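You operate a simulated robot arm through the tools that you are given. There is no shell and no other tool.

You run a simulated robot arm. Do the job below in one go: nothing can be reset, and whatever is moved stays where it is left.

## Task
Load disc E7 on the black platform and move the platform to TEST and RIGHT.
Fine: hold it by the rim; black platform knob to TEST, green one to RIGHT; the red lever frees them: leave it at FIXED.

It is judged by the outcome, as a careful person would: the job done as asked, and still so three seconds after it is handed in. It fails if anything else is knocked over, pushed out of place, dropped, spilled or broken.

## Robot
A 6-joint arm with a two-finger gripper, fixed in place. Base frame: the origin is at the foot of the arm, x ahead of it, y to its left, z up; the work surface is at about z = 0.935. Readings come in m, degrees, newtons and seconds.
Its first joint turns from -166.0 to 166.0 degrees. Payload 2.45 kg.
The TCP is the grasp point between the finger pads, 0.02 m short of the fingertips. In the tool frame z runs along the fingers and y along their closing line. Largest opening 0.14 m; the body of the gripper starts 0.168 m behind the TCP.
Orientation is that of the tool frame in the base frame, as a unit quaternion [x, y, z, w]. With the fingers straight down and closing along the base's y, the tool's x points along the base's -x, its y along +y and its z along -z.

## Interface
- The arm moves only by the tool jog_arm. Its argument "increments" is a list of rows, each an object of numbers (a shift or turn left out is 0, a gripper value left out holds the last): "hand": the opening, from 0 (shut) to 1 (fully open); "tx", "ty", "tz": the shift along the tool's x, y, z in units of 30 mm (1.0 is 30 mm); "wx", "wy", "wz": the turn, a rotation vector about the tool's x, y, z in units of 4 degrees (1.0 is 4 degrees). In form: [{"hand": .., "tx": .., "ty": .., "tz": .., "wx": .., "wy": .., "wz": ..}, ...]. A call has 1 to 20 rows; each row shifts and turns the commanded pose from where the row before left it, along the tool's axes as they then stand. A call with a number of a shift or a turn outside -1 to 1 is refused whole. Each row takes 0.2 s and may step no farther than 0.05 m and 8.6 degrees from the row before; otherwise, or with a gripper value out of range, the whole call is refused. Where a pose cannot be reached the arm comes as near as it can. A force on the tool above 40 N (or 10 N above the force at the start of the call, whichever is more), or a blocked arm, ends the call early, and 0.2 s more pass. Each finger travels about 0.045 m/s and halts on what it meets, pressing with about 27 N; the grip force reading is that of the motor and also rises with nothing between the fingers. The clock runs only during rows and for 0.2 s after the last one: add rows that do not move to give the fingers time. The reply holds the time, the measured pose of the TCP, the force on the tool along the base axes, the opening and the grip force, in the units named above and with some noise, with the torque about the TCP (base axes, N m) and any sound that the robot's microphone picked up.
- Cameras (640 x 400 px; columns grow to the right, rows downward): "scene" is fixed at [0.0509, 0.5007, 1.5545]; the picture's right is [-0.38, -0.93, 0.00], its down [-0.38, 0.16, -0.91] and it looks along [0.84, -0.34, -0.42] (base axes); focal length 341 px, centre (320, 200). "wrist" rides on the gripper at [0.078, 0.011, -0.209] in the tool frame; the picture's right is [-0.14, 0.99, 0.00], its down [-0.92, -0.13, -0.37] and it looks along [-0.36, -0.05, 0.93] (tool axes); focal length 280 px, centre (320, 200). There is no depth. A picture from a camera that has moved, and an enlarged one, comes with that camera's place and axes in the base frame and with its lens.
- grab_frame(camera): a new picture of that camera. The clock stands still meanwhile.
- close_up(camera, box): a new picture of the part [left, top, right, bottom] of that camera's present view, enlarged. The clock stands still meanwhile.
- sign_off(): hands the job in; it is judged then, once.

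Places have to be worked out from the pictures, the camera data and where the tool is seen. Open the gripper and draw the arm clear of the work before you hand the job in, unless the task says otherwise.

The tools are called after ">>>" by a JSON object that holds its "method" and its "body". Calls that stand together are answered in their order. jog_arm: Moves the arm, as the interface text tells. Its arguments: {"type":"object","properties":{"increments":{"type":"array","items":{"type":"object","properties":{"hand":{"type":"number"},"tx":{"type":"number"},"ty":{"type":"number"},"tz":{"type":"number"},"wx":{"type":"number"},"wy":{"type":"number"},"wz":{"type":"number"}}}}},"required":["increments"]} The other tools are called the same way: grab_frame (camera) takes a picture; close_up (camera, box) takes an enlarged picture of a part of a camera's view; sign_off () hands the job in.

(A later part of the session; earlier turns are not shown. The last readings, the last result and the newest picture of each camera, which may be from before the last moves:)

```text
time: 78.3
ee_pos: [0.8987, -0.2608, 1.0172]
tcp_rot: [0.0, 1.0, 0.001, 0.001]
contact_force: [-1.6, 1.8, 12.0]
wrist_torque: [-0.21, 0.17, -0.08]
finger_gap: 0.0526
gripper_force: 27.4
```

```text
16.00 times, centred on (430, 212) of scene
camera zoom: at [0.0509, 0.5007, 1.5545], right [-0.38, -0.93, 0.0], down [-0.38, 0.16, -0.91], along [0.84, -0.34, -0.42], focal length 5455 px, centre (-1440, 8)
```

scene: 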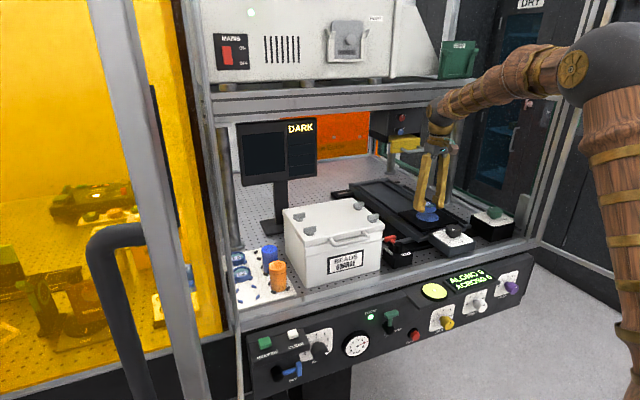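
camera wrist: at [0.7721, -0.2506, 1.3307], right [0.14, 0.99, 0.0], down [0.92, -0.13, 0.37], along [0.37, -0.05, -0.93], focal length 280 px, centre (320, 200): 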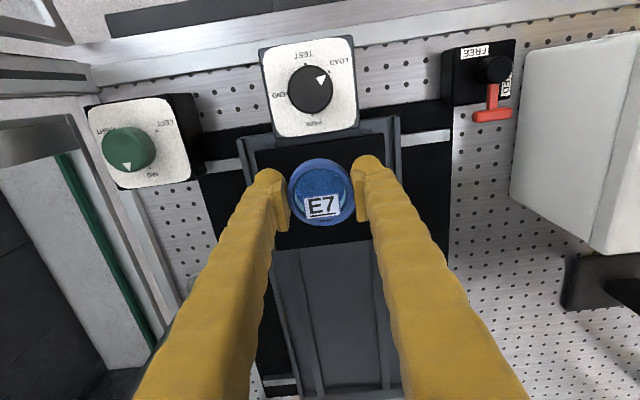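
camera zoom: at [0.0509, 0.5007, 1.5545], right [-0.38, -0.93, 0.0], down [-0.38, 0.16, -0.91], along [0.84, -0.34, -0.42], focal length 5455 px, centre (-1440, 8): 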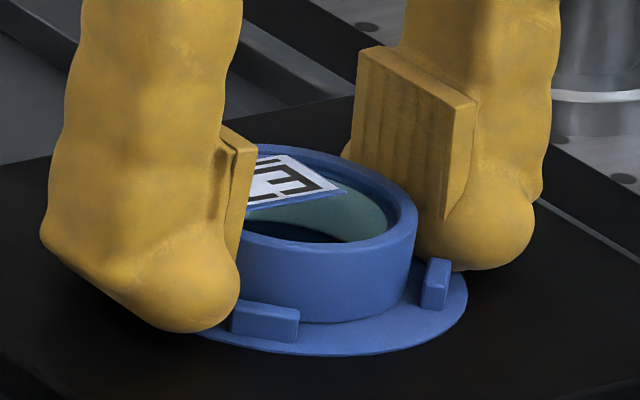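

The side load has gone, and vertical contact is about 12 N with the disc flat at seat height. Lug gaps look even in the wrist view. I'm easing the pressure off 1.3 mm, then opening a little to release.

>>> {"method": "jog_arm", "body": {"increments": [{"tz": -0.045}, {"tz": 0}, {"hand": 0.42}, {"hand": 0.42}, {"hand": 0.46}, {"hand": 0.46}]}}

>>> {"method": "close_up", "body": {"camera": "wrist", "box": [260, 110, 390, 220]}}

>>> {"method": "close_up", "body": {"camera": "scene", "box": [415, 200, 445, 224]}}

```text
time: 79.7
ee_pos: [0.8995, -0.2616, 1.0181]
tcp_rot: [0.001, 1.0, 0.001, 0.001]
contact_force: [0.4, 0.1, 0.0]
wrist_torque: [-0.01, -0.04, 0.06]
finger_gap: 0.0646
gripper_force: 0.0
```

```text
3.64 times, centred on (325, 165) of wrist
camera zoom: at [0.8217, -0.2501, 1.2285], right [0.14, 0.99, 0.0], down [0.92, -0.13, 0.37], along [0.37, -0.05, -0.93], focal length 1020 px, centre (302, 327)
```

zoom: 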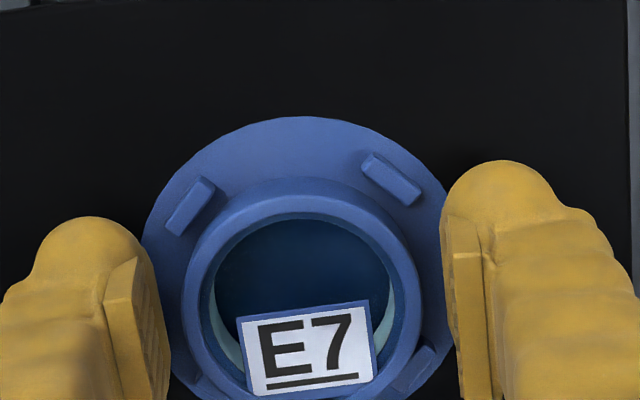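

```text
16.00 times, centred on (430, 212) of scene
camera zoom: at [0.0509, 0.5007, 1.5545], right [-0.38, -0.93, 0.0], down [-0.38, 0.16, -0.91], along [0.84, -0.34, -0.42], focal length 5455 px, centre (-1440, 8)
```

zoom: 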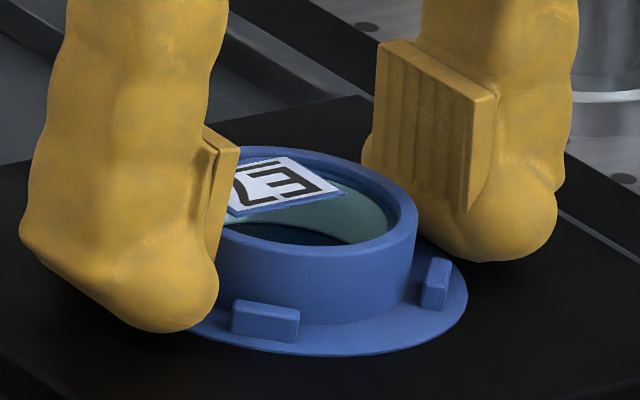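

The disc is released and sits flat between the lugs. I'm rising straight up with the fingers slightly open, then inspecting the seating.

>>> {"method": "jog_arm", "body": {"increments": [{"tz": -0.2}, {"tz": -0.4}, {"tz": -0.6}, {"tz": -0.8}, {"tz": -0.8}, {"tz": 0}]}}

>>> {"method": "close_up", "body": {"camera": "wrist", "box": [260, 110, 390, 220]}}

>>> {"method": "close_up", "body": {"camera": "scene", "box": [405, 190, 455, 230]}}

```text
time: 81.1
ee_pos: [0.9002, -0.2602, 1.1018]
tcp_rot: [0.001, 1.0, 0.0, 0.002]
contact_force: [-0.8, -0.3, 0.5]
wrist_torque: [0.01, 0.05, 0.01]
finger_gap: 0.0643
gripper_force: 0.2
```

```text
3.64 times, centred on (325, 165) of wrist
camera zoom: at [0.8219, -0.2495, 1.3123], right [0.14, 0.99, 0.0], down [0.92, -0.13, 0.37], along [0.37, -0.05, -0.93], focal length 1020 px, centre (302, 327)
```

zoom: 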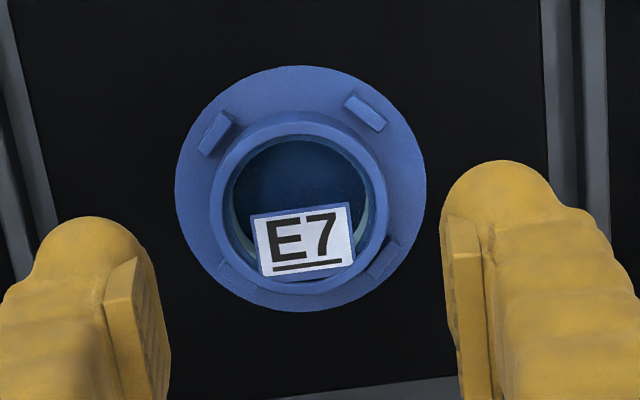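

```text
10.00 times, centred on (430, 210) of scene
camera zoom: at [0.0509, 0.5007, 1.5545], right [-0.38, -0.93, 0.0], down [-0.38, 0.16, -0.91], along [0.84, -0.34, -0.42], focal length 3410 px, centre (-780, 100)
```

zoom: 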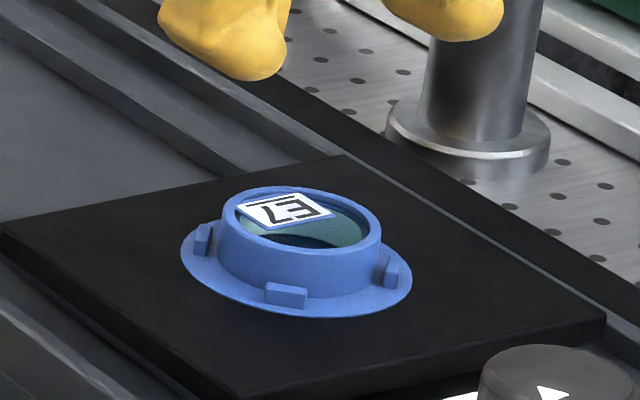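

E7 is seated flat and centred within all four lugs. Next is the lever, so I'm rising and moving over to look at it closely from above.

>>> {"method": "jog_arm", "body": {"increments": [{"tz": -1}, {"tz": -1}, {"tz": -1}, {"tx": 0.6, "ty": 0.7}, {"tx": 0.6, "ty": 0.8}, {"tx": 0.6, "ty": 0.8}, {"tx": 0.6, "ty": 0.8}, {"tx": 0.6, "ty": 0.8}, {"tx": 0.6, "ty": 0.8}, {"tx": 0.6, "ty": 0.8}, {"tx": 0.47, "ty": 0.8}, {"ty": 0.4}, {"ty": 0}]}}

>>> {"method": "grab_frame", "body": {"camera": "wrist"}}

>>> {"method": "close_up", "body": {"camera": "wrist", "box": [260, 120, 380, 240]}}

>>> {"method": "close_up", "body": {"camera": "scene", "box": [370, 220, 430, 275]}}

```text
time: 83.9
ee_pos: [0.7584, -0.0591, 1.1942]
tcp_rot: [0.0, 1.0, 0.001, 0.001]
contact_force: [0.2, 1.0, 0.1]
wrist_torque: [0.02, -0.02, 0.05]
finger_gap: 0.0644
gripper_force: 0.0
```

```text
taken
camera wrist: at [0.6816, -0.0489, 1.4029], right [0.14, 0.99, 0.0], down [0.92, -0.13, 0.37], along [0.37, -0.05, -0.93], focal length 280 px, centre (320, 200)
```

wrist: 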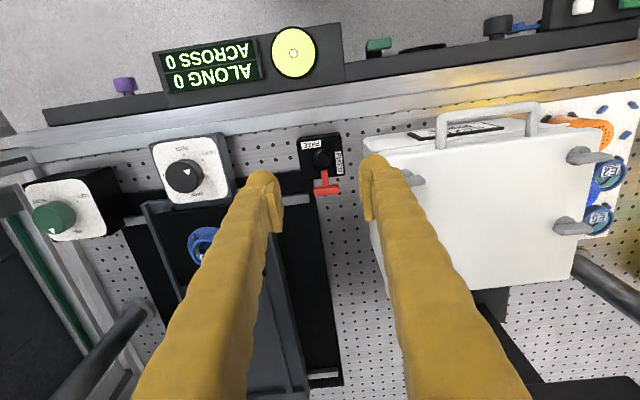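

```text
3.33 times, centred on (320, 180) of wrist
camera zoom: at [0.6816, -0.0489, 1.4029], right [0.14, 0.99, 0.0], down [0.92, -0.13, 0.37], along [0.37, -0.05, -0.93], focal length 935 px, centre (320, 267)
```

zoom: 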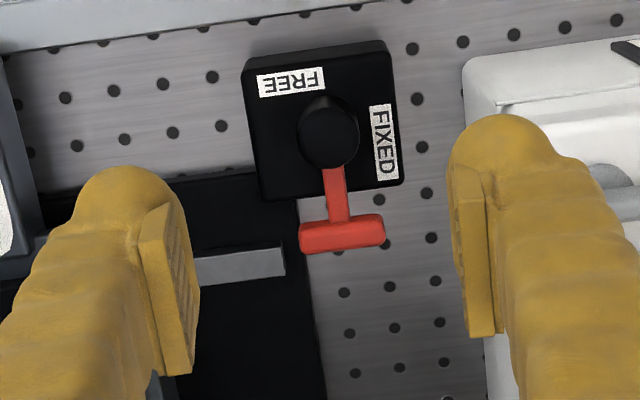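

```text
7.27 times, centred on (400, 248) of scene
camera zoom: at [0.0509, 0.5007, 1.5545], right [-0.38, -0.93, 0.0], down [-0.38, 0.16, -0.91], along [0.84, -0.34, -0.42], focal length 2480 px, centre (-262, -146)
```

zoom: 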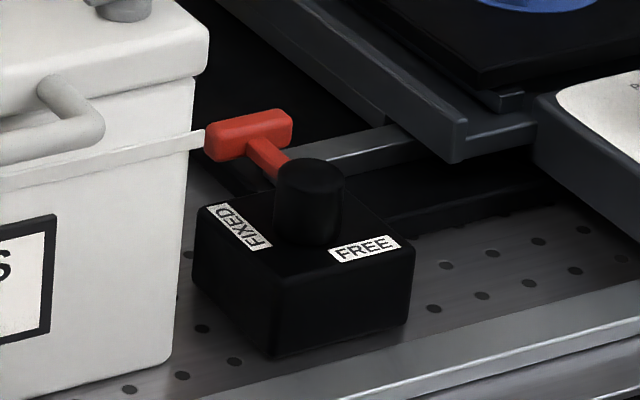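

The lever geometry is clear: the boss is at (0.780, −0.058), the T-bar at (0.827, −0.058, z≈0.99), and the lever box top at z≈0.974. The white box face is near y≈0.01. I'll use closed fingers as a pusher, so first I turn so the closing line lies along x (narrow in y) and close the hand.

>>> {"method": "jog_arm", "body": {"increments": [{"wz": -1, "hand": 0}, {"wz": -1}, {"wz": -1}, {"wz": -1}, {"wz": -1}, {"wz": -1}, {"wz": -1}, {"wz": -1}, {"wz": -1}, {"wz": -1}, {"wz": -1}, {"wz": -1}, {"wz": -1}, {"wz": -1}, {"wz": -1}, {"wz": -1}, {"wz": -1}, {"wz": -1}, {"wz": -1}, {"wz": -1}]}}

>>> {"method": "jog_arm", "body": {"increments": [{"wz": -1}, {"wz": -1}, {"wz": -0.5}, {"tx": 0.85, "ty": -1}, {"tx": 0.85, "ty": -1}, {"tx": 0}]}}

>>> {"method": "grab_frame", "body": {"camera": "wrist"}}

>>> {"method": "grab_frame", "body": {"camera": "scene"}}

```text
time: 88.1
ee_pos: [0.7592, -0.0593, 1.1916]
tcp_rot: [-0.643, 0.766, -0.002, 0.002]
contact_force: [0.2, 0.0, 0.5]
wrist_torque: [-0.01, 0.0, -0.02]
finger_gap: 0.0
gripper_force: 26.6
```

```text
time: 89.5
ee_pos: [0.8211, -0.1107, 1.1925]
tcp_rot: [0.707, -0.707, 0.001, -0.002]
contact_force: [0.0, -0.4, -0.6]
wrist_torque: [-0.04, 0.01, 0.0]
finger_gap: 0.0001
gripper_force: 27.1
```

```text
taken
camera wrist: at [0.8094, -0.1891, 1.4022], right [-0.99, 0.14, 0.0], down [0.13, 0.92, 0.37], along [0.05, 0.37, -0.93], focal length 280 px, centre (320, 200)
```

wrist: 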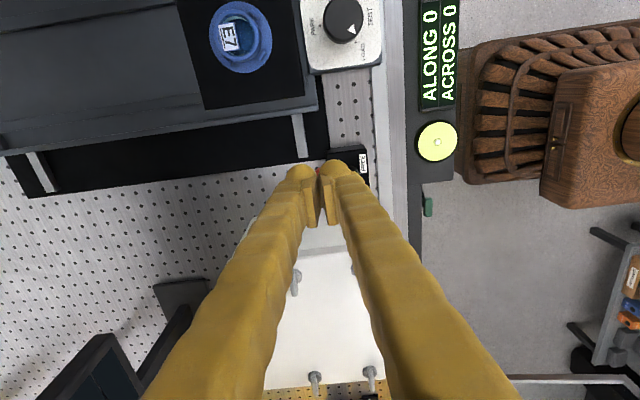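

```text
taken
```

scene: 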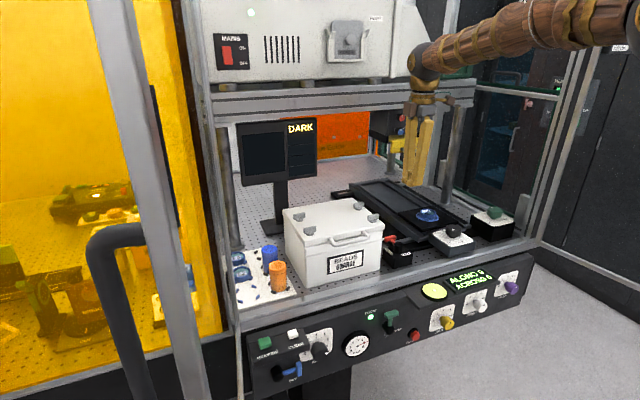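

The fingers are closed, and I'm at (0.821, −0.111), clear on the −y side of the T-bar. I'm descending to TCP z≈1.003.

>>> {"method": "jog_arm", "body": {"increments": [{"tz": 1}, {"tz": 1}, {"tz": 1}, {"tz": 1}, {"tz": 1}, {"tz": 0.8}, {"tz": 0.5}, {"tz": 0}]}}

>>> {"method": "close_up", "body": {"camera": "scene", "box": [360, 200, 450, 270]}}

>>> {"method": "close_up", "body": {"camera": "wrist", "box": [240, 80, 420, 230]}}

```text
time: 91.3
ee_pos: [0.8185, -0.1096, 1.0042]
tcp_rot: [0.708, -0.707, 0.001, -0.001]
contact_force: [-0.6, -0.5, 0.5]
wrist_torque: [0.02, 0.01, 0.0]
finger_gap: 0.0
gripper_force: 27.0
```

```text
5.71 times, centred on (405, 235) of scene
camera zoom: at [0.0509, 0.5007, 1.5545], right [-0.38, -0.93, 0.0], down [-0.38, 0.16, -0.91], along [0.84, -0.34, -0.42], focal length 1948 px, centre (-166, 0)
```

zoom: 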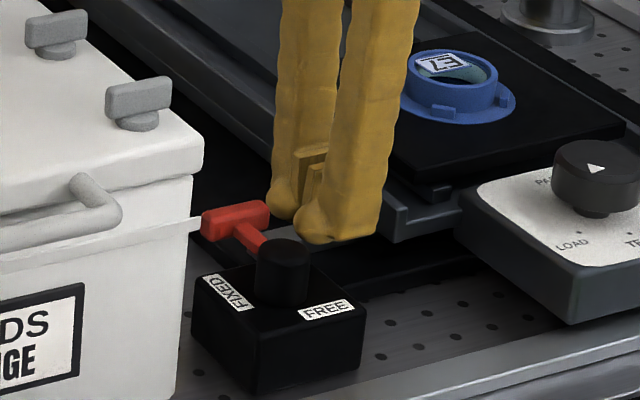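

```text
2.67 times, centred on (330, 155) of wrist
camera zoom: at [0.8089, -0.1885, 1.2135], right [-0.99, 0.14, 0.0], down [0.13, 0.92, 0.37], along [0.05, 0.37, -0.93], focal length 748 px, centre (293, 320)
```

zoom: 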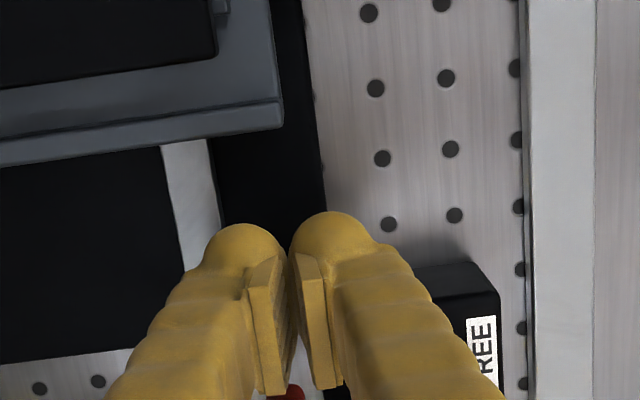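

I'm in position. I'm approaching the T-bar end and pushing gently toward +y (the FIXED side) in small steps.

>>> {"method": "jog_arm", "body": {"increments": [{"tx": -0.3}, {"tx": -0.1}, {"tx": -0.1}, {"tx": 0}]}}

>>> {"method": "jog_arm", "body": {"increments": [{"tx": -0.1}, {"tx": -0.1}, {"tx": 0}]}}

>>> {"method": "close_up", "body": {"camera": "scene", "box": [360, 200, 450, 270]}}

```text
time: 92.2
ee_pos: [0.8187, -0.0985, 1.0038]
tcp_rot: [-0.707, 0.708, -0.003, 0.0]
contact_force: [-1.8, -10.4, -0.5]
wrist_torque: [-0.13, 0.04, -0.09]
finger_gap: 0.0002
gripper_force: 27.4
stopped in row 4: the force on the tool passed its limit at 42 N (the readings are from after the stop); the commanded pose is now the measured one
```

```text
time: 92.7
ee_pos: [0.8191, -0.0991, 1.0043]
tcp_rot: [-0.706, 0.708, -0.003, -0.001]
contact_force: [-3.0, -11.7, -0.9]
wrist_torque: [-0.15, 0.09, -0.07]
finger_gap: 0.0
gripper_force: 27.1
stopped in row 2: the force on the tool passed its limit at 46 N (the readings are from after the stop); the commanded pose is now the measured one
```

```text
5.71 times, centred on (405, 235) of scene
camera zoom: at [0.0509, 0.5007, 1.5545], right [-0.38, -0.93, 0.0], down [-0.38, 0.16, -0.91], along [0.84, -0.34, -0.42], focal length 1948 px, centre (-166, 0)
```

zoom: 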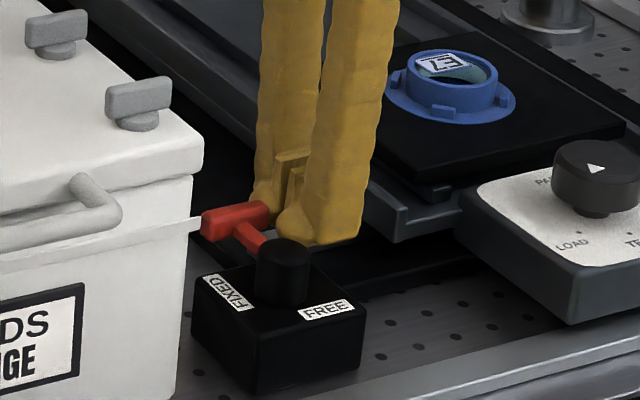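

The T-bar is rigid against a push toward +y, so the lever is against a stop in that direction and must turn the other way. I'm backing off, rising, and setting up to straddle the T-bar along y with slightly open fingers so I can guide it.

>>> {"method": "jog_arm", "body": {"increments": [{"tx": 0.3}, {"tx": 0.2}, {"tz": -1}, {"tz": -1}, {"tz": -1}, {"tz": -1}, {"tz": -1}, {"wz": 1}, {"wz": 1}, {"wz": 1}, {"wz": 1}, {"wz": 1}, {"wz": 1}, {"wz": 1}, {"wz": 1}, {"wz": 1}, {"wz": 1}, {"wz": 1}, {"wz": 1}, {"wz": 1}]}}

>>> {"method": "jog_arm", "body": {"increments": [{"wz": 1, "hand": 0.45}, {"wz": 1}, {"wz": 1}, {"wz": 1}, {"wz": 1}, {"wz": 1}, {"wz": 1}, {"wz": 1}, {"wz": 1}, {"wz": 0.5}, {"wz": 0}]}}

>>> {"method": "close_up", "body": {"camera": "scene", "box": [360, 200, 450, 270]}}

>>> {"method": "grab_frame", "body": {"camera": "wrist"}}

```text
time: 96.9
ee_pos: [0.8189, -0.1126, 1.1549]
tcp_rot: [-0.324, 0.946, -0.003, 0.001]
contact_force: [0.0, 0.2, 1.1]
wrist_torque: [0.0, -0.02, 0.0]
finger_gap: 0.0
gripper_force: 27.2
```

```text
time: 99.3
ee_pos: [0.8186, -0.1112, 1.153]
tcp_rot: [0.002, 1.0, -0.002, 0.003]
contact_force: [0.0, 0.8, -0.2]
wrist_torque: [0.01, 0.0, 0.0]
finger_gap: 0.0629
gripper_force: 0.1
```

```text
5.71 times, centred on (405, 235) of scene
camera zoom: at [0.0509, 0.5007, 1.5545], right [-0.38, -0.93, 0.0], down [-0.38, 0.16, -0.91], along [0.84, -0.34, -0.42], focal length 1948 px, centre (-166, 0)
```

zoom: 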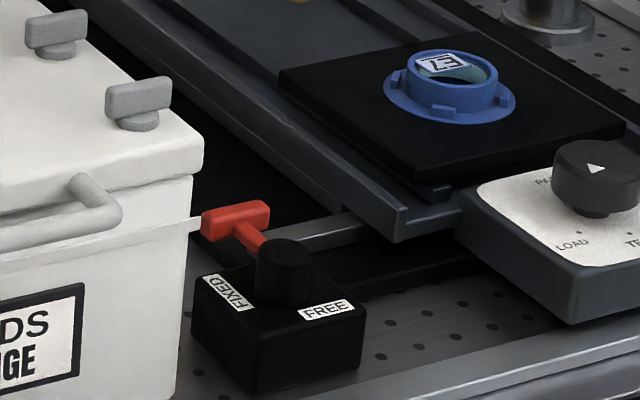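

```text
taken
camera wrist: at [0.7411, -0.1001, 1.3638], right [0.14, 0.99, 0.0], down [0.92, -0.13, 0.37], along [0.37, -0.06, -0.93], focal length 280 px, centre (320, 200)
```

wrist: 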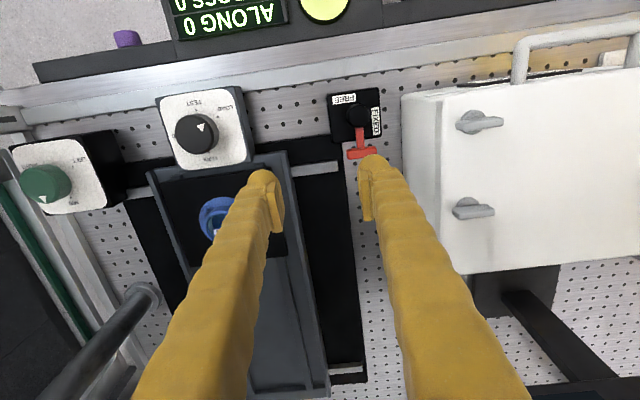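

The lever hasn't moved. I'm moving over the T-bar at (0.827, −0.058) and descending partway to check the straddle.

>>> {"method": "jog_arm", "body": {"increments": [{"tx": -0.14, "ty": 0.88}, {"tx": -0.14, "ty": 0.88}, {"tz": 1}, {"tz": 1}, {"tz": 1}, {"tz": 0}]}}

>>> {"method": "close_up", "body": {"camera": "wrist", "box": [240, 90, 420, 230]}}

>>> {"method": "close_up", "body": {"camera": "scene", "box": [350, 190, 450, 270]}}

```text
time: 100.7
ee_pos: [0.8279, -0.0599, 1.0627]
tcp_rot: [0.001, 1.0, -0.001, 0.002]
contact_force: [0.1, -0.6, -0.1]
wrist_torque: [-0.01, 0.0, 0.0]
finger_gap: 0.0631
gripper_force: 0.1
```

```text
2.86 times, centred on (330, 160) of wrist
camera zoom: at [0.7504, -0.0479, 1.2725], right [0.14, 0.99, 0.0], down [0.92, -0.13, 0.37], along [0.37, -0.06, -0.93], focal length 801 px, centre (291, 314)
```

zoom: 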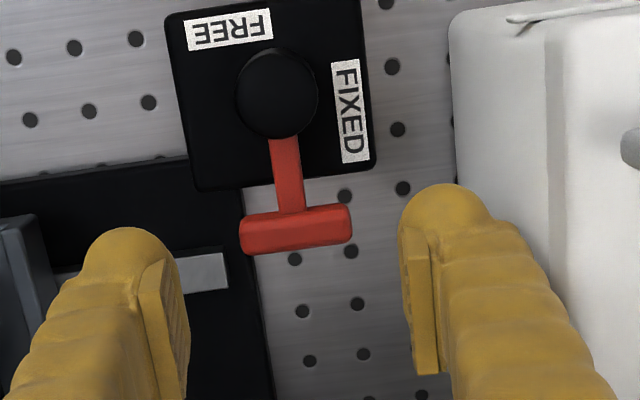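

```text
5.00 times, centred on (400, 230) of scene
camera zoom: at [0.0509, 0.5007, 1.5545], right [-0.38, -0.93, 0.0], down [-0.38, 0.16, -0.91], along [0.84, -0.34, -0.42], focal length 1705 px, centre (-80, 50)
```

zoom: 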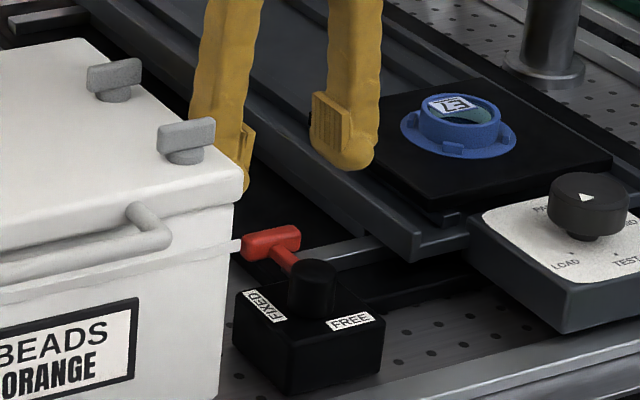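

The T-bar centre is at (0.826, −0.057), pointing exactly +x, and the CCW direction is blocked. I'm centring on it, narrowing the fingers and lowering to straddle it, then trying a small clockwise movement.

>>> {"method": "jog_arm", "body": {"increments": [{"tx": 0.05, "ty": 0.09, "hand": 0.4}, {"tz": 1}, {"tz": 0.7}, {"tz": 0.4}, {"tz": 0}]}}

>>> {"method": "close_up", "body": {"camera": "wrist", "box": [240, 70, 420, 210]}}

>>> {"method": "close_up", "body": {"camera": "scene", "box": [360, 200, 450, 270]}}

```text
time: 101.9
ee_pos: [0.8261, -0.0581, 1.0012]
tcp_rot: [0.001, 1.0, -0.002, 0.002]
contact_force: [0.2, 0.3, -0.5]
wrist_torque: [0.02, 0.02, 0.01]
finger_gap: 0.0558
gripper_force: 0.0
```

```text
2.86 times, centred on (330, 140) of wrist
camera zoom: at [0.7487, -0.0453, 1.2103], right [0.14, 0.99, 0.0], down [0.92, -0.13, 0.37], along [0.37, -0.06, -0.93], focal length 801 px, centre (291, 371)
```

zoom: 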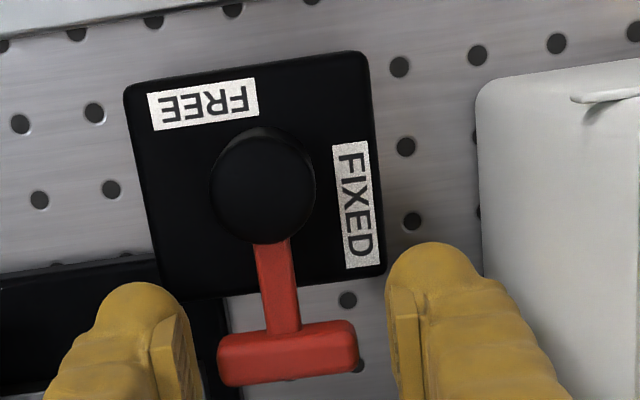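

```text
5.71 times, centred on (405, 235) of scene
camera zoom: at [0.0509, 0.5007, 1.5545], right [-0.38, -0.93, 0.0], down [-0.38, 0.16, -0.91], along [0.84, -0.34, -0.42], focal length 1948 px, centre (-166, 0)
```

zoom: 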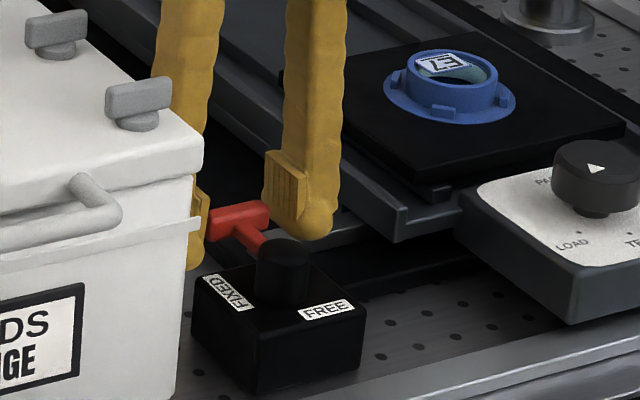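

The fingers straddle the T-bar cleanly. I'm closing onto its ends and trying 8° clockwise about the boss.

>>> {"method": "jog_arm", "body": {"increments": [{"hand": 0.3}, {"hand": 0.2}, {"hand": 0.2}, {"hand": 0.2}]}}

>>> {"method": "jog_arm", "body": {"increments": [{"wz": 0.5, "ty": -0.055}, {"wz": 0.5, "ty": -0.055}, {"wz": 0.5, "ty": -0.055}, {"wz": 0.5, "ty": -0.055}]}}

>>> {"method": "close_up", "body": {"camera": "wrist", "box": [240, 70, 420, 210]}}

```text
time: 102.9
ee_pos: [0.8266, -0.0583, 1.0]
tcp_rot: [0.002, 1.0, -0.002, 0.003]
contact_force: [0.6, -20.5, -1.1]
wrist_torque: [-0.25, -0.05, 0.31]
finger_gap: 0.0388
gripper_force: 44.9
```

```text
time: 103.9
ee_pos: [0.8253, -0.0637, 1.0009]
tcp_rot: [0.072, 0.997, -0.003, 0.002]
contact_force: [6.6, -13.7, 1.6]
wrist_torque: [-0.15, 0.16, 0.61]
finger_gap: 0.0395
gripper_force: 45.1
```

```text
2.86 times, centred on (330, 140) of wrist
camera zoom: at [0.7509, -0.0409, 1.2102], right [0.28, 0.96, 0.0], down [0.89, -0.26, 0.37], along [0.36, -0.11, -0.93], focal length 801 px, centre (291, 371)
```

zoom: 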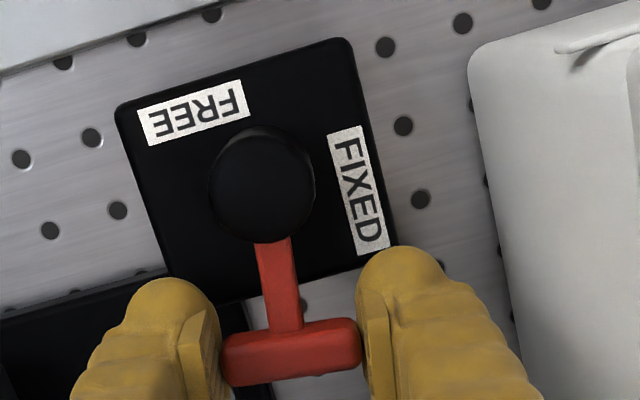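

The lever does turn clockwise, and the T-bar followed the gripper. I'm continuing the arc around the boss in stages and watching force and sounds.

>>> {"method": "jog_arm", "body": {"increments": [{"wz": 1, "ty": -0.107, "tx": 0.004}, {"wz": 1, "ty": -0.107, "tx": 0.004}, {"wz": 1, "ty": -0.107, "tx": 0.004}, {"wz": 1, "ty": -0.107, "tx": 0.004}, {"wz": 0}]}}

>>> {"method": "jog_arm", "body": {"increments": [{"wz": 1, "ty": -0.107, "tx": 0.004}, {"wz": 1, "ty": -0.107, "tx": 0.004}, {"wz": 1, "ty": -0.107, "tx": 0.004}, {"wz": 1, "ty": -0.107, "tx": 0.004}, {"wz": 0}]}}

>>> {"method": "close_up", "body": {"camera": "wrist", "box": [240, 70, 420, 210]}}

>>> {"method": "close_up", "body": {"camera": "scene", "box": [360, 200, 450, 270]}}

```text
time: 105.1
ee_pos: [0.8235, -0.0766, 1.0016]
tcp_rot: [0.21, 0.978, -0.001, 0.004]
contact_force: [20.5, -13.4, 4.7]
wrist_torque: [-0.24, -0.31, 0.21]
finger_gap: 0.0391
gripper_force: 45.1
```

```text
time: 106.3
ee_pos: [0.8171, -0.0868, 1.0005]
tcp_rot: [0.344, 0.939, -0.001, 0.003]
contact_force: [16.5, -23.9, 4.8]
wrist_torque: [-0.37, -0.3, 0.39]
finger_gap: 0.0393
gripper_force: 45.2
```

```text
2.86 times, centred on (330, 140) of wrist
camera zoom: at [0.7639, -0.0275, 1.2102], right [0.74, 0.67, 0.0], down [0.62, -0.69, 0.37], along [0.25, -0.28, -0.93], focal length 801 px, centre (291, 371)
```

zoom: 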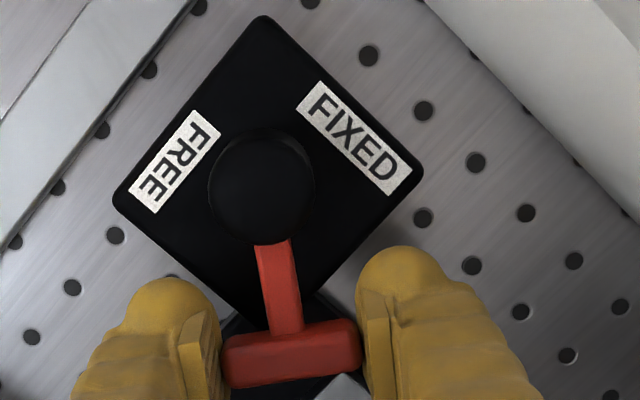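

```text
5.71 times, centred on (405, 235) of scene
camera zoom: at [0.0509, 0.5007, 1.5545], right [-0.38, -0.93, 0.0], down [-0.38, 0.16, -0.91], along [0.84, -0.34, -0.42], focal length 1948 px, centre (-166, 0)
```

zoom: 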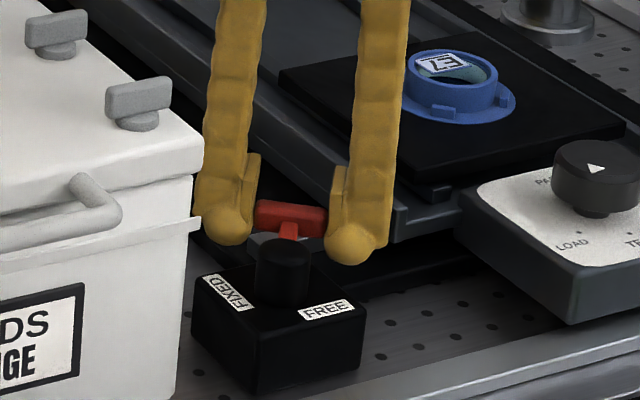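

The lever turns smoothly. At −40° its tail (the side opposite the handle) is swinging from the FREE label toward FIXED. I'm relaxing the grip to a loose straddle to avoid side load, then continuing to find where the travel ends.

>>> {"method": "jog_arm", "body": {"increments": [{"hand": 0.32}, {"hand": 0.32}, {"wz": 0}]}}

>>> {"method": "jog_arm", "body": {"increments": [{"wz": 1, "ty": -0.109, "tx": 0.004}, {"wz": 1, "ty": -0.109, "tx": 0.004}, {"wz": 1, "ty": -0.109, "tx": 0.004}, {"wz": 1, "ty": -0.109, "tx": 0.004}, {"wz": 1, "ty": -0.109, "tx": 0.004}, {"wz": 1, "ty": -0.109, "tx": 0.004}, {"wz": 1, "ty": -0.109, "tx": 0.004}, {"wz": 1, "ty": -0.109, "tx": 0.004}, {"wz": 0}]}}

>>> {"method": "close_up", "body": {"camera": "wrist", "box": [240, 70, 420, 210]}}

>>> {"method": "close_up", "body": {"camera": "scene", "box": [360, 200, 450, 270]}}

```text
time: 107.1
ee_pos: [0.8154, -0.0859, 1.002]
tcp_rot: [0.344, 0.939, -0.001, 0.003]
contact_force: [-0.1, -0.8, 0.4]
wrist_torque: [0.02, -0.03, 0.02]
finger_gap: 0.0448
gripper_force: 0.1
```

```text
time: 109.1
ee_pos: [0.794, -0.1017, 1.0012]
tcp_rot: [0.589, 0.808, 0.0, 0.003]
contact_force: [0.6, -0.4, -0.5]
wrist_torque: [0.01, 0.01, -0.02]
finger_gap: 0.0453
gripper_force: 0.3
```

```text
2.86 times, centred on (330, 140) of wrist
camera zoom: at [0.7809, -0.0229, 1.2107], right [0.99, 0.17, 0.0], down [0.16, -0.91, 0.37], along [0.07, -0.37, -0.93], focal length 801 px, centre (291, 371)
```

zoom: 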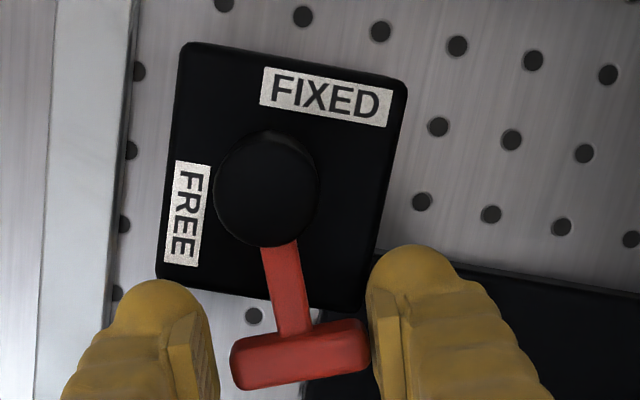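

```text
5.71 times, centred on (405, 235) of scene
camera zoom: at [0.0509, 0.5007, 1.5545], right [-0.38, -0.93, 0.0], down [-0.38, 0.16, -0.91], along [0.84, -0.34, -0.42], focal length 1948 px, centre (-166, 0)
```

zoom: 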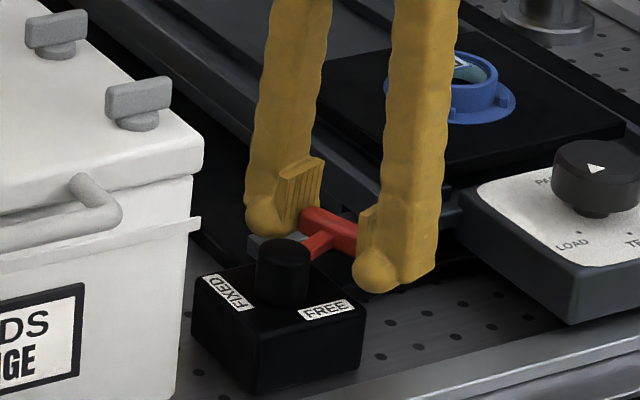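

The lever is at about −66° and moving easily. I'm continuing to about −96° to find the end stop.

>>> {"method": "jog_arm", "body": {"increments": [{"wz": 1, "ty": -0.109, "tx": 0.004}, {"wz": 1, "ty": -0.109, "tx": 0.004}, {"wz": 1, "ty": -0.109, "tx": 0.004}, {"wz": 1, "ty": -0.109, "tx": 0.004}, {"wz": 1, "ty": -0.109, "tx": 0.004}, {"wz": 1, "ty": -0.109, "tx": 0.004}, {"wz": 0}]}}

>>> {"method": "close_up", "body": {"camera": "wrist", "box": [240, 70, 420, 210]}}

>>> {"method": "close_up", "body": {"camera": "scene", "box": [360, 200, 450, 270]}}

```text
time: 110.7
ee_pos: [0.7749, -0.1031, 1.0017]
tcp_rot: [0.745, 0.667, 0.0, 0.003]
contact_force: [8.5, 0.7, 1.8]
wrist_torque: [0.02, -0.13, 0.1]
finger_gap: 0.0506
gripper_force: 4.1
```

```text
2.86 times, centred on (330, 140) of wrist
camera zoom: at [0.7943, -0.0265, 1.211], right [0.97, -0.24, 0.01], down [-0.23, -0.9, 0.37], along [-0.09, -0.36, -0.93], focal length 801 px, centre (291, 371)
```

zoom: 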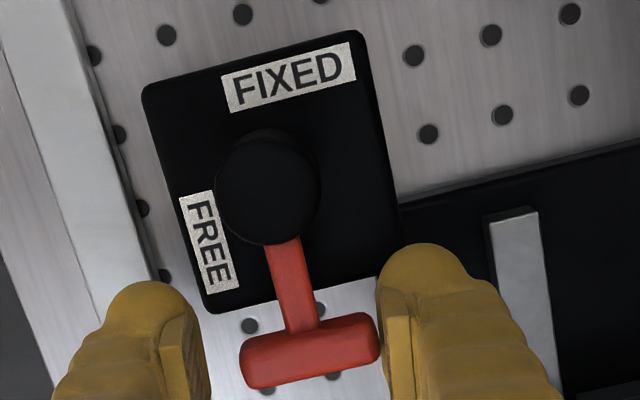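

```text
5.71 times, centred on (405, 235) of scene
camera zoom: at [0.0509, 0.5007, 1.5545], right [-0.38, -0.93, 0.0], down [-0.38, 0.16, -0.91], along [0.84, -0.34, -0.42], focal length 1948 px, centre (-166, 0)
```

zoom: 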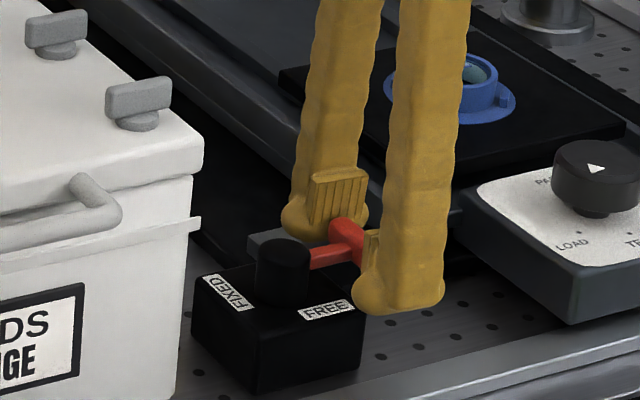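

The lever has two end positions: handle toward +x (as found) and handle toward −y (now). By its tail, +x would be FREE and −y FIXED, but I'll confirm with the knob. I'm easing off the lever, rising, and moving over to the black knob with a −30° yaw.

>>> {"method": "jog_arm", "body": {"increments": [{"wz": -1, "ty": 0.109}, {"wz": 0, "hand": 0.4}, {"tz": -0.5}, {"tz": -1}, {"tz": -1}, {"tz": -1}, {"wz": 0}]}}

>>> {"method": "jog_arm", "body": {"increments": [{"wz": -1}, {"wz": -1}, {"wz": -1}, {"wz": -1}, {"wz": -1}, {"wz": -1}, {"wz": -1}, {"wz": -1}, {"wz": -1}, {"wz": -1}, {"wz": -1}, {"wz": -1}, {"wz": -1}, {"wz": -1}, {"wz": -1}, {"wz": -0.5}, {"hand": 0.6}]}}

>>> {"method": "close_up", "body": {"camera": "scene", "box": [360, 200, 450, 270]}}

>>> {"method": "grab_frame", "body": {"camera": "wrist"}}

```text
time: 112.3
ee_pos: [0.7783, -0.1044, 1.1073]
tcp_rot: [0.721, 0.693, 0.0, 0.003]
contact_force: [-0.9, -0.3, -0.3]
wrist_torque: [0.02, -0.03, 0.01]
finger_gap: 0.0558
gripper_force: 0.0
```

```text
time: 115.9
ee_pos: [0.7768, -0.1039, 1.1055]
tcp_rot: [0.26, 0.966, -0.001, 0.001]
contact_force: [-0.5, -0.6, 0.2]
wrist_torque: [0.02, 0.0, 0.04]
finger_gap: 0.0841
gripper_force: 0.1
```

```text
5.71 times, centred on (405, 235) of scene
camera zoom: at [0.0509, 0.5007, 1.5545], right [-0.38, -0.93, 0.0], down [-0.38, 0.16, -0.91], along [0.84, -0.34, -0.42], focal length 1948 px, centre (-166, 0)
```

zoom: 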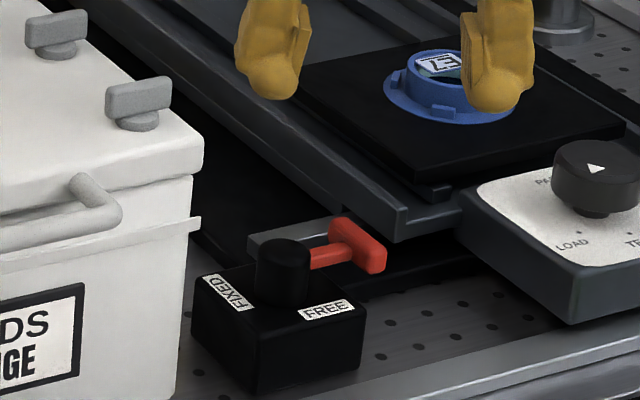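

```text
taken
camera wrist: at [0.7156, -0.0543, 1.3152], right [0.62, 0.79, 0.0], down [0.73, -0.57, 0.37], along [0.29, -0.23, -0.93], focal length 280 px, centre (320, 200)
```

wrist: 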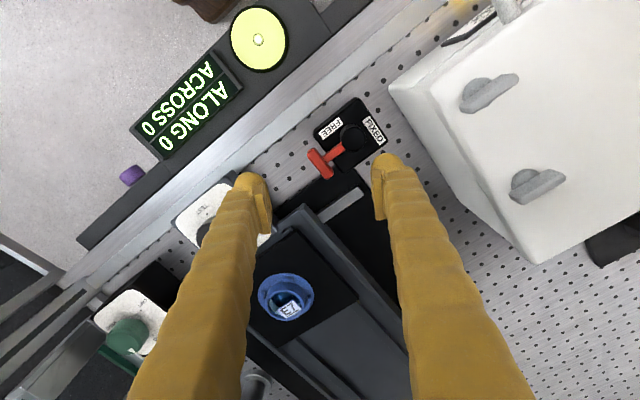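

The lever now rests with its handle toward −y. I'm moving over the black knob to align for the grip.

>>> {"method": "jog_arm", "body": {"increments": [{"tx": -0.484, "ty": -0.914}, {"tx": -0.484, "ty": -0.914}, {"tx": -0.484, "ty": -0.914}, {"tx": -0.484, "ty": -0.914}, {"tx": -0.484, "ty": -0.914}, {"tx": 0}]}}

>>> {"method": "close_up", "body": {"camera": "wrist", "box": [230, 80, 410, 220]}}

>>> {"method": "grab_frame", "body": {"camera": "scene"}}

```text
time: 117.3
ee_pos: [0.7706, -0.2594, 1.1058]
tcp_rot: [0.26, 0.966, -0.002, 0.003]
contact_force: [0.1, 0.4, -0.3]
wrist_torque: [-0.02, 0.0, -0.05]
finger_gap: 0.084
gripper_force: 0.1
```

```text
2.86 times, centred on (320, 150) of wrist
camera zoom: at [0.7096, -0.2101, 1.3154], right [0.62, 0.79, 0.0], down [0.73, -0.57, 0.37], along [0.29, -0.23, -0.93], focal length 801 px, centre (320, 343)
```

zoom: 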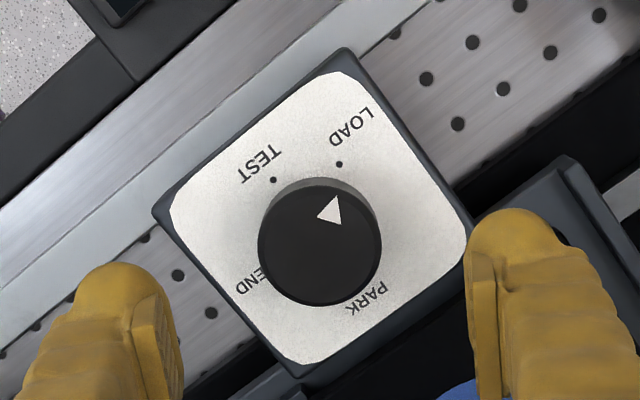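

```text
taken
```

scene: 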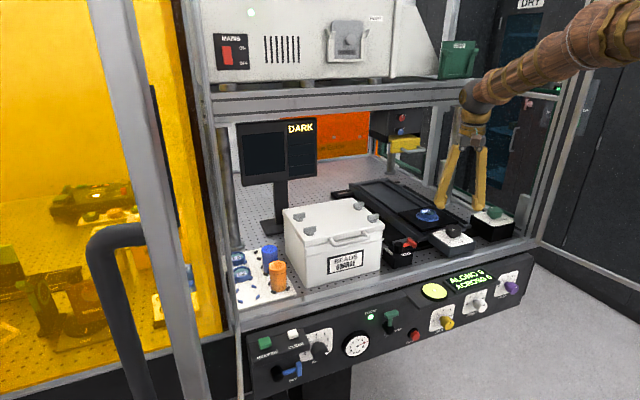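

The tool axis is on the knob axis. The arrow points at LOAD, and TEST is about 60° counter-clockwise from it. I'm descending around the knob with a 0.07 opening, carefully.

>>> {"method": "jog_arm", "body": {"increments": [{"hand": 0.5, "tz": 0.5}, {"tz": 1}, {"tz": 1}, {"tz": 0.3}, {"tz": 0}]}}

>>> {"method": "close_up", "body": {"camera": "wrist", "box": [230, 60, 410, 200]}}

>>> {"method": "close_up", "body": {"camera": "scene", "box": [410, 190, 500, 260]}}

```text
time: 118.5
ee_pos: [0.7715, -0.2592, 1.0217]
tcp_rot: [0.261, 0.965, -0.002, 0.002]
contact_force: [-0.6, 0.1, -0.8]
wrist_torque: [0.0, -0.02, -0.03]
finger_gap: 0.0698
gripper_force: 0.1
```

```text
2.86 times, centred on (320, 130) of wrist
camera zoom: at [0.7097, -0.2093, 1.2322], right [0.62, 0.79, 0.0], down [0.73, -0.57, 0.37], along [0.29, -0.23, -0.93], focal length 801 px, centre (320, 400)
```

zoom: 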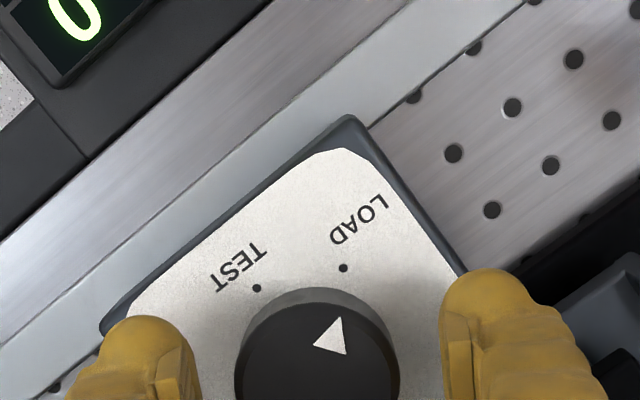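

```text
5.71 times, centred on (455, 225) of scene
camera zoom: at [0.0509, 0.5007, 1.5545], right [-0.38, -0.93, 0.0], down [-0.38, 0.16, -0.91], along [0.84, -0.34, -0.42], focal length 1948 px, centre (-451, 57)
```

zoom: 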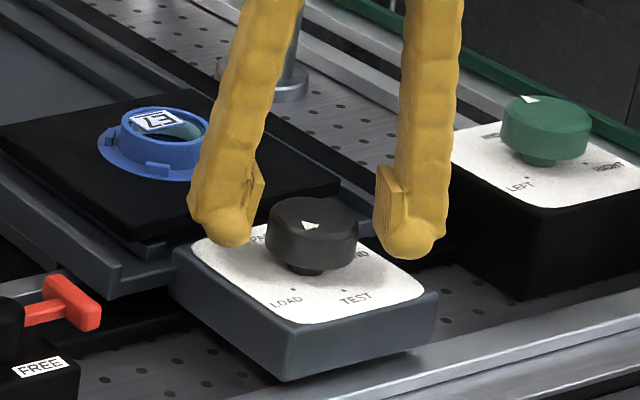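

Clearance looks fine on both sides. I'm lowering another ~11 mm and closing on the knob.

>>> {"method": "jog_arm", "body": {"increments": [{"tz": 0.15}, {"tz": 0.1}, {"tz": 0.1}, {"tz": 0}]}}

>>> {"method": "jog_arm", "body": {"increments": [{"hand": 0.4}, {"hand": 0.37}, {"hand": 0.37}, {"hand": 0.34}, {"hand": 0.34}]}}

>>> {"method": "close_up", "body": {"camera": "scene", "box": [410, 190, 500, 260]}}

```text
time: 119.5
ee_pos: [0.7725, -0.2598, 1.0118]
tcp_rot: [0.26, 0.966, -0.001, 0.003]
contact_force: [-0.4, 1.0, 0.0]
wrist_torque: [-0.02, -0.01, 0.0]
finger_gap: 0.07
gripper_force: 0.1
```

```text
time: 120.7
ee_pos: [0.7709, -0.2588, 1.0122]
tcp_rot: [0.261, 0.965, -0.001, 0.003]
contact_force: [-2.4, -1.7, 0.0]
wrist_torque: [0.01, -0.01, -0.02]
finger_gap: 0.0492
gripper_force: 1.7
```

```text
5.71 times, centred on (455, 225) of scene
camera zoom: at [0.0509, 0.5007, 1.5545], right [-0.38, -0.93, 0.0], down [-0.38, 0.16, -0.91], along [0.84, -0.34, -0.42], focal length 1948 px, centre (-451, 57)
```

zoom: 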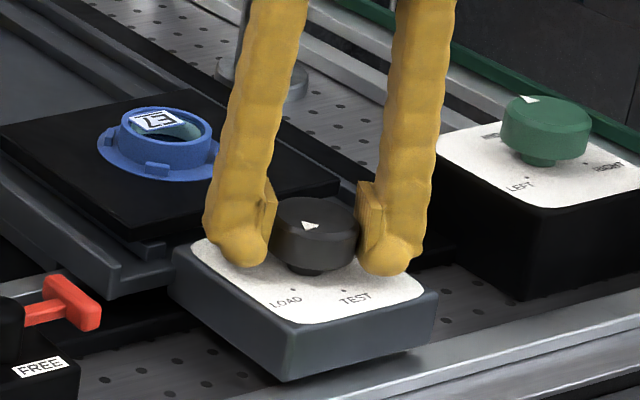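

I'm in contact with the knob at 0.049. I'm gripping it and trying a gentle 8° CCW turn to see whether it's locked with the lever in this position.

>>> {"method": "jog_arm", "body": {"increments": [{"hand": 0.3}, {"hand": 0.3}, {"wz": -0.5}, {"wz": -0.5}, {"wz": 0}]}}

>>> {"method": "jog_arm", "body": {"increments": [{"wz": -0.5}, {"wz": -0.5}, {"wz": 0}]}}

>>> {"method": "close_up", "body": {"camera": "scene", "box": [410, 190, 500, 260]}}

>>> {"method": "close_up", "body": {"camera": "wrist", "box": [230, 60, 410, 200]}}

```text
time: 121.9
ee_pos: [0.7717, -0.2572, 1.0114]
tcp_rot: [0.226, 0.974, -0.002, 0.001]
contact_force: [1.1, -0.7, -1.9]
wrist_torque: [0.02, -0.05, -0.67]
finger_gap: 0.0462
gripper_force: 44.7
```

```text
time: 122.7
ee_pos: [0.7707, -0.2598, 1.0123]
tcp_rot: [0.192, 0.981, -0.002, 0.002]
contact_force: [2.1, 0.2, 0.8]
wrist_torque: [-0.01, 0.0, -0.47]
finger_gap: 0.0467
gripper_force: 44.8
```

```text
5.71 times, centred on (455, 225) of scene
camera zoom: at [0.0509, 0.5007, 1.5545], right [-0.38, -0.93, 0.0], down [-0.38, 0.16, -0.91], along [0.84, -0.34, -0.42], focal length 1948 px, centre (-451, 57)
```

zoom: 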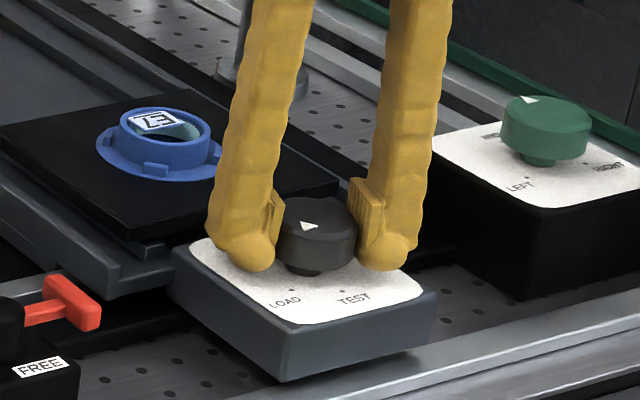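

```text
2.86 times, centred on (320, 130) of wrist
camera zoom: at [0.7039, -0.2187, 1.2214], right [0.5, 0.87, 0.0], down [0.8, -0.46, 0.37], along [0.32, -0.19, -0.93], focal length 801 px, centre (320, 400)
```

zoom: 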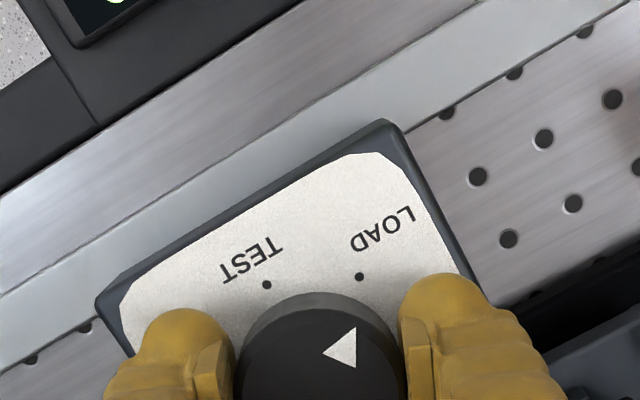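

The gripper turned 8° but the arrow stayed at LOAD, with the torque peaking at about 0.67 N·m. So the knob is locked with the handle toward −y, which makes that FIXED, and +x should be FREE. I'm releasing the knob, rising, and going back to the lever to swing it to FREE.

>>> {"method": "jog_arm", "body": {"increments": [{"hand": 0.5}, {"hand": 0.5}, {"hand": 0.5}, {"tz": -0.5}, {"tz": -1}, {"tz": -1}, {"tz": -0.8}, {"wz": 1}, {"wz": 1}, {"wz": 1}, {"wz": 1}, {"wz": 1}, {"wz": 1}, {"wz": 1}, {"wz": 1}, {"wz": 1}, {"wz": 1}, {"wz": 1}, {"wz": 1}, {"wz": 1}]}}

>>> {"method": "close_up", "body": {"camera": "scene", "box": [410, 190, 500, 260]}}

```text
time: 126.9
ee_pos: [0.7712, -0.2593, 1.1113]
tcp_rot: [0.603, 0.797, 0.0, 0.003]
contact_force: [0.0, 0.2, -0.9]
wrist_torque: [0.01, 0.0, -0.03]
finger_gap: 0.0701
gripper_force: 0.1
```

```text
5.71 times, centred on (455, 225) of scene
camera zoom: at [0.0509, 0.5007, 1.5545], right [-0.38, -0.93, 0.0], down [-0.38, 0.16, -0.91], along [0.84, -0.34, -0.42], focal length 1948 px, centre (-451, 57)
```

zoom: 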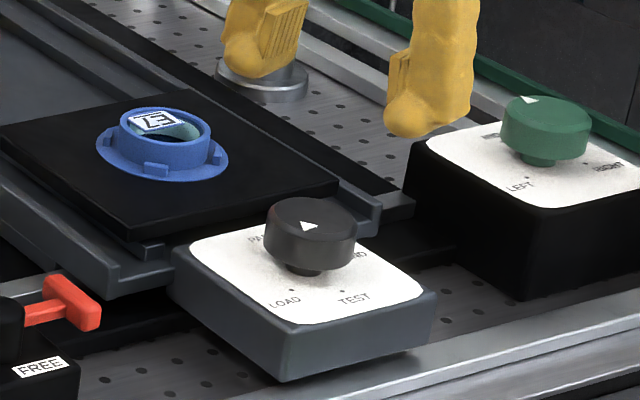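

The knob and platform are unchanged. I'm completing the yaw to −90° and moving over the lever's T-bar at (0.780, −0.104).

>>> {"method": "jog_arm", "body": {"increments": [{"wz": 1, "hand": 0.42}, {"wz": 1}, {"wz": 1}, {"wz": 1}, {"tx": 0.86, "ty": 0.05}, {"tx": 0.86, "ty": 0.05}, {"tx": 0.86, "ty": 0.05}, {"tx": 0.86, "ty": 0.05}, {"tx": 0.86, "ty": 0.05}, {"tx": 0.86, "ty": 0.05}, {"tx": 0}]}}

>>> {"method": "close_up", "body": {"camera": "wrist", "box": [230, 80, 410, 220]}}

```text
time: 129.3
ee_pos: [0.7814, -0.1038, 1.1102]
tcp_rot: [0.708, 0.706, 0.0, 0.003]
contact_force: [-0.3, 0.6, 0.0]
wrist_torque: [-0.02, -0.02, 0.02]
finger_gap: 0.0587
gripper_force: 0.0
```

```text
2.86 times, centred on (320, 150) of wrist
camera zoom: at [0.7924, -0.0246, 1.3191], right [0.99, -0.14, 0.0], down [-0.13, -0.92, 0.37], along [-0.05, -0.37, -0.93], focal length 801 px, centre (320, 343)
```

zoom: 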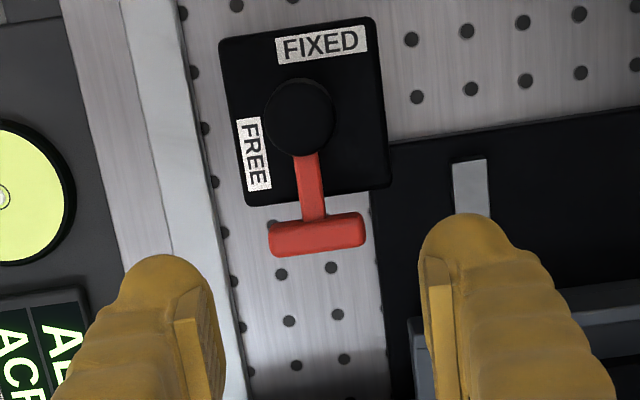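

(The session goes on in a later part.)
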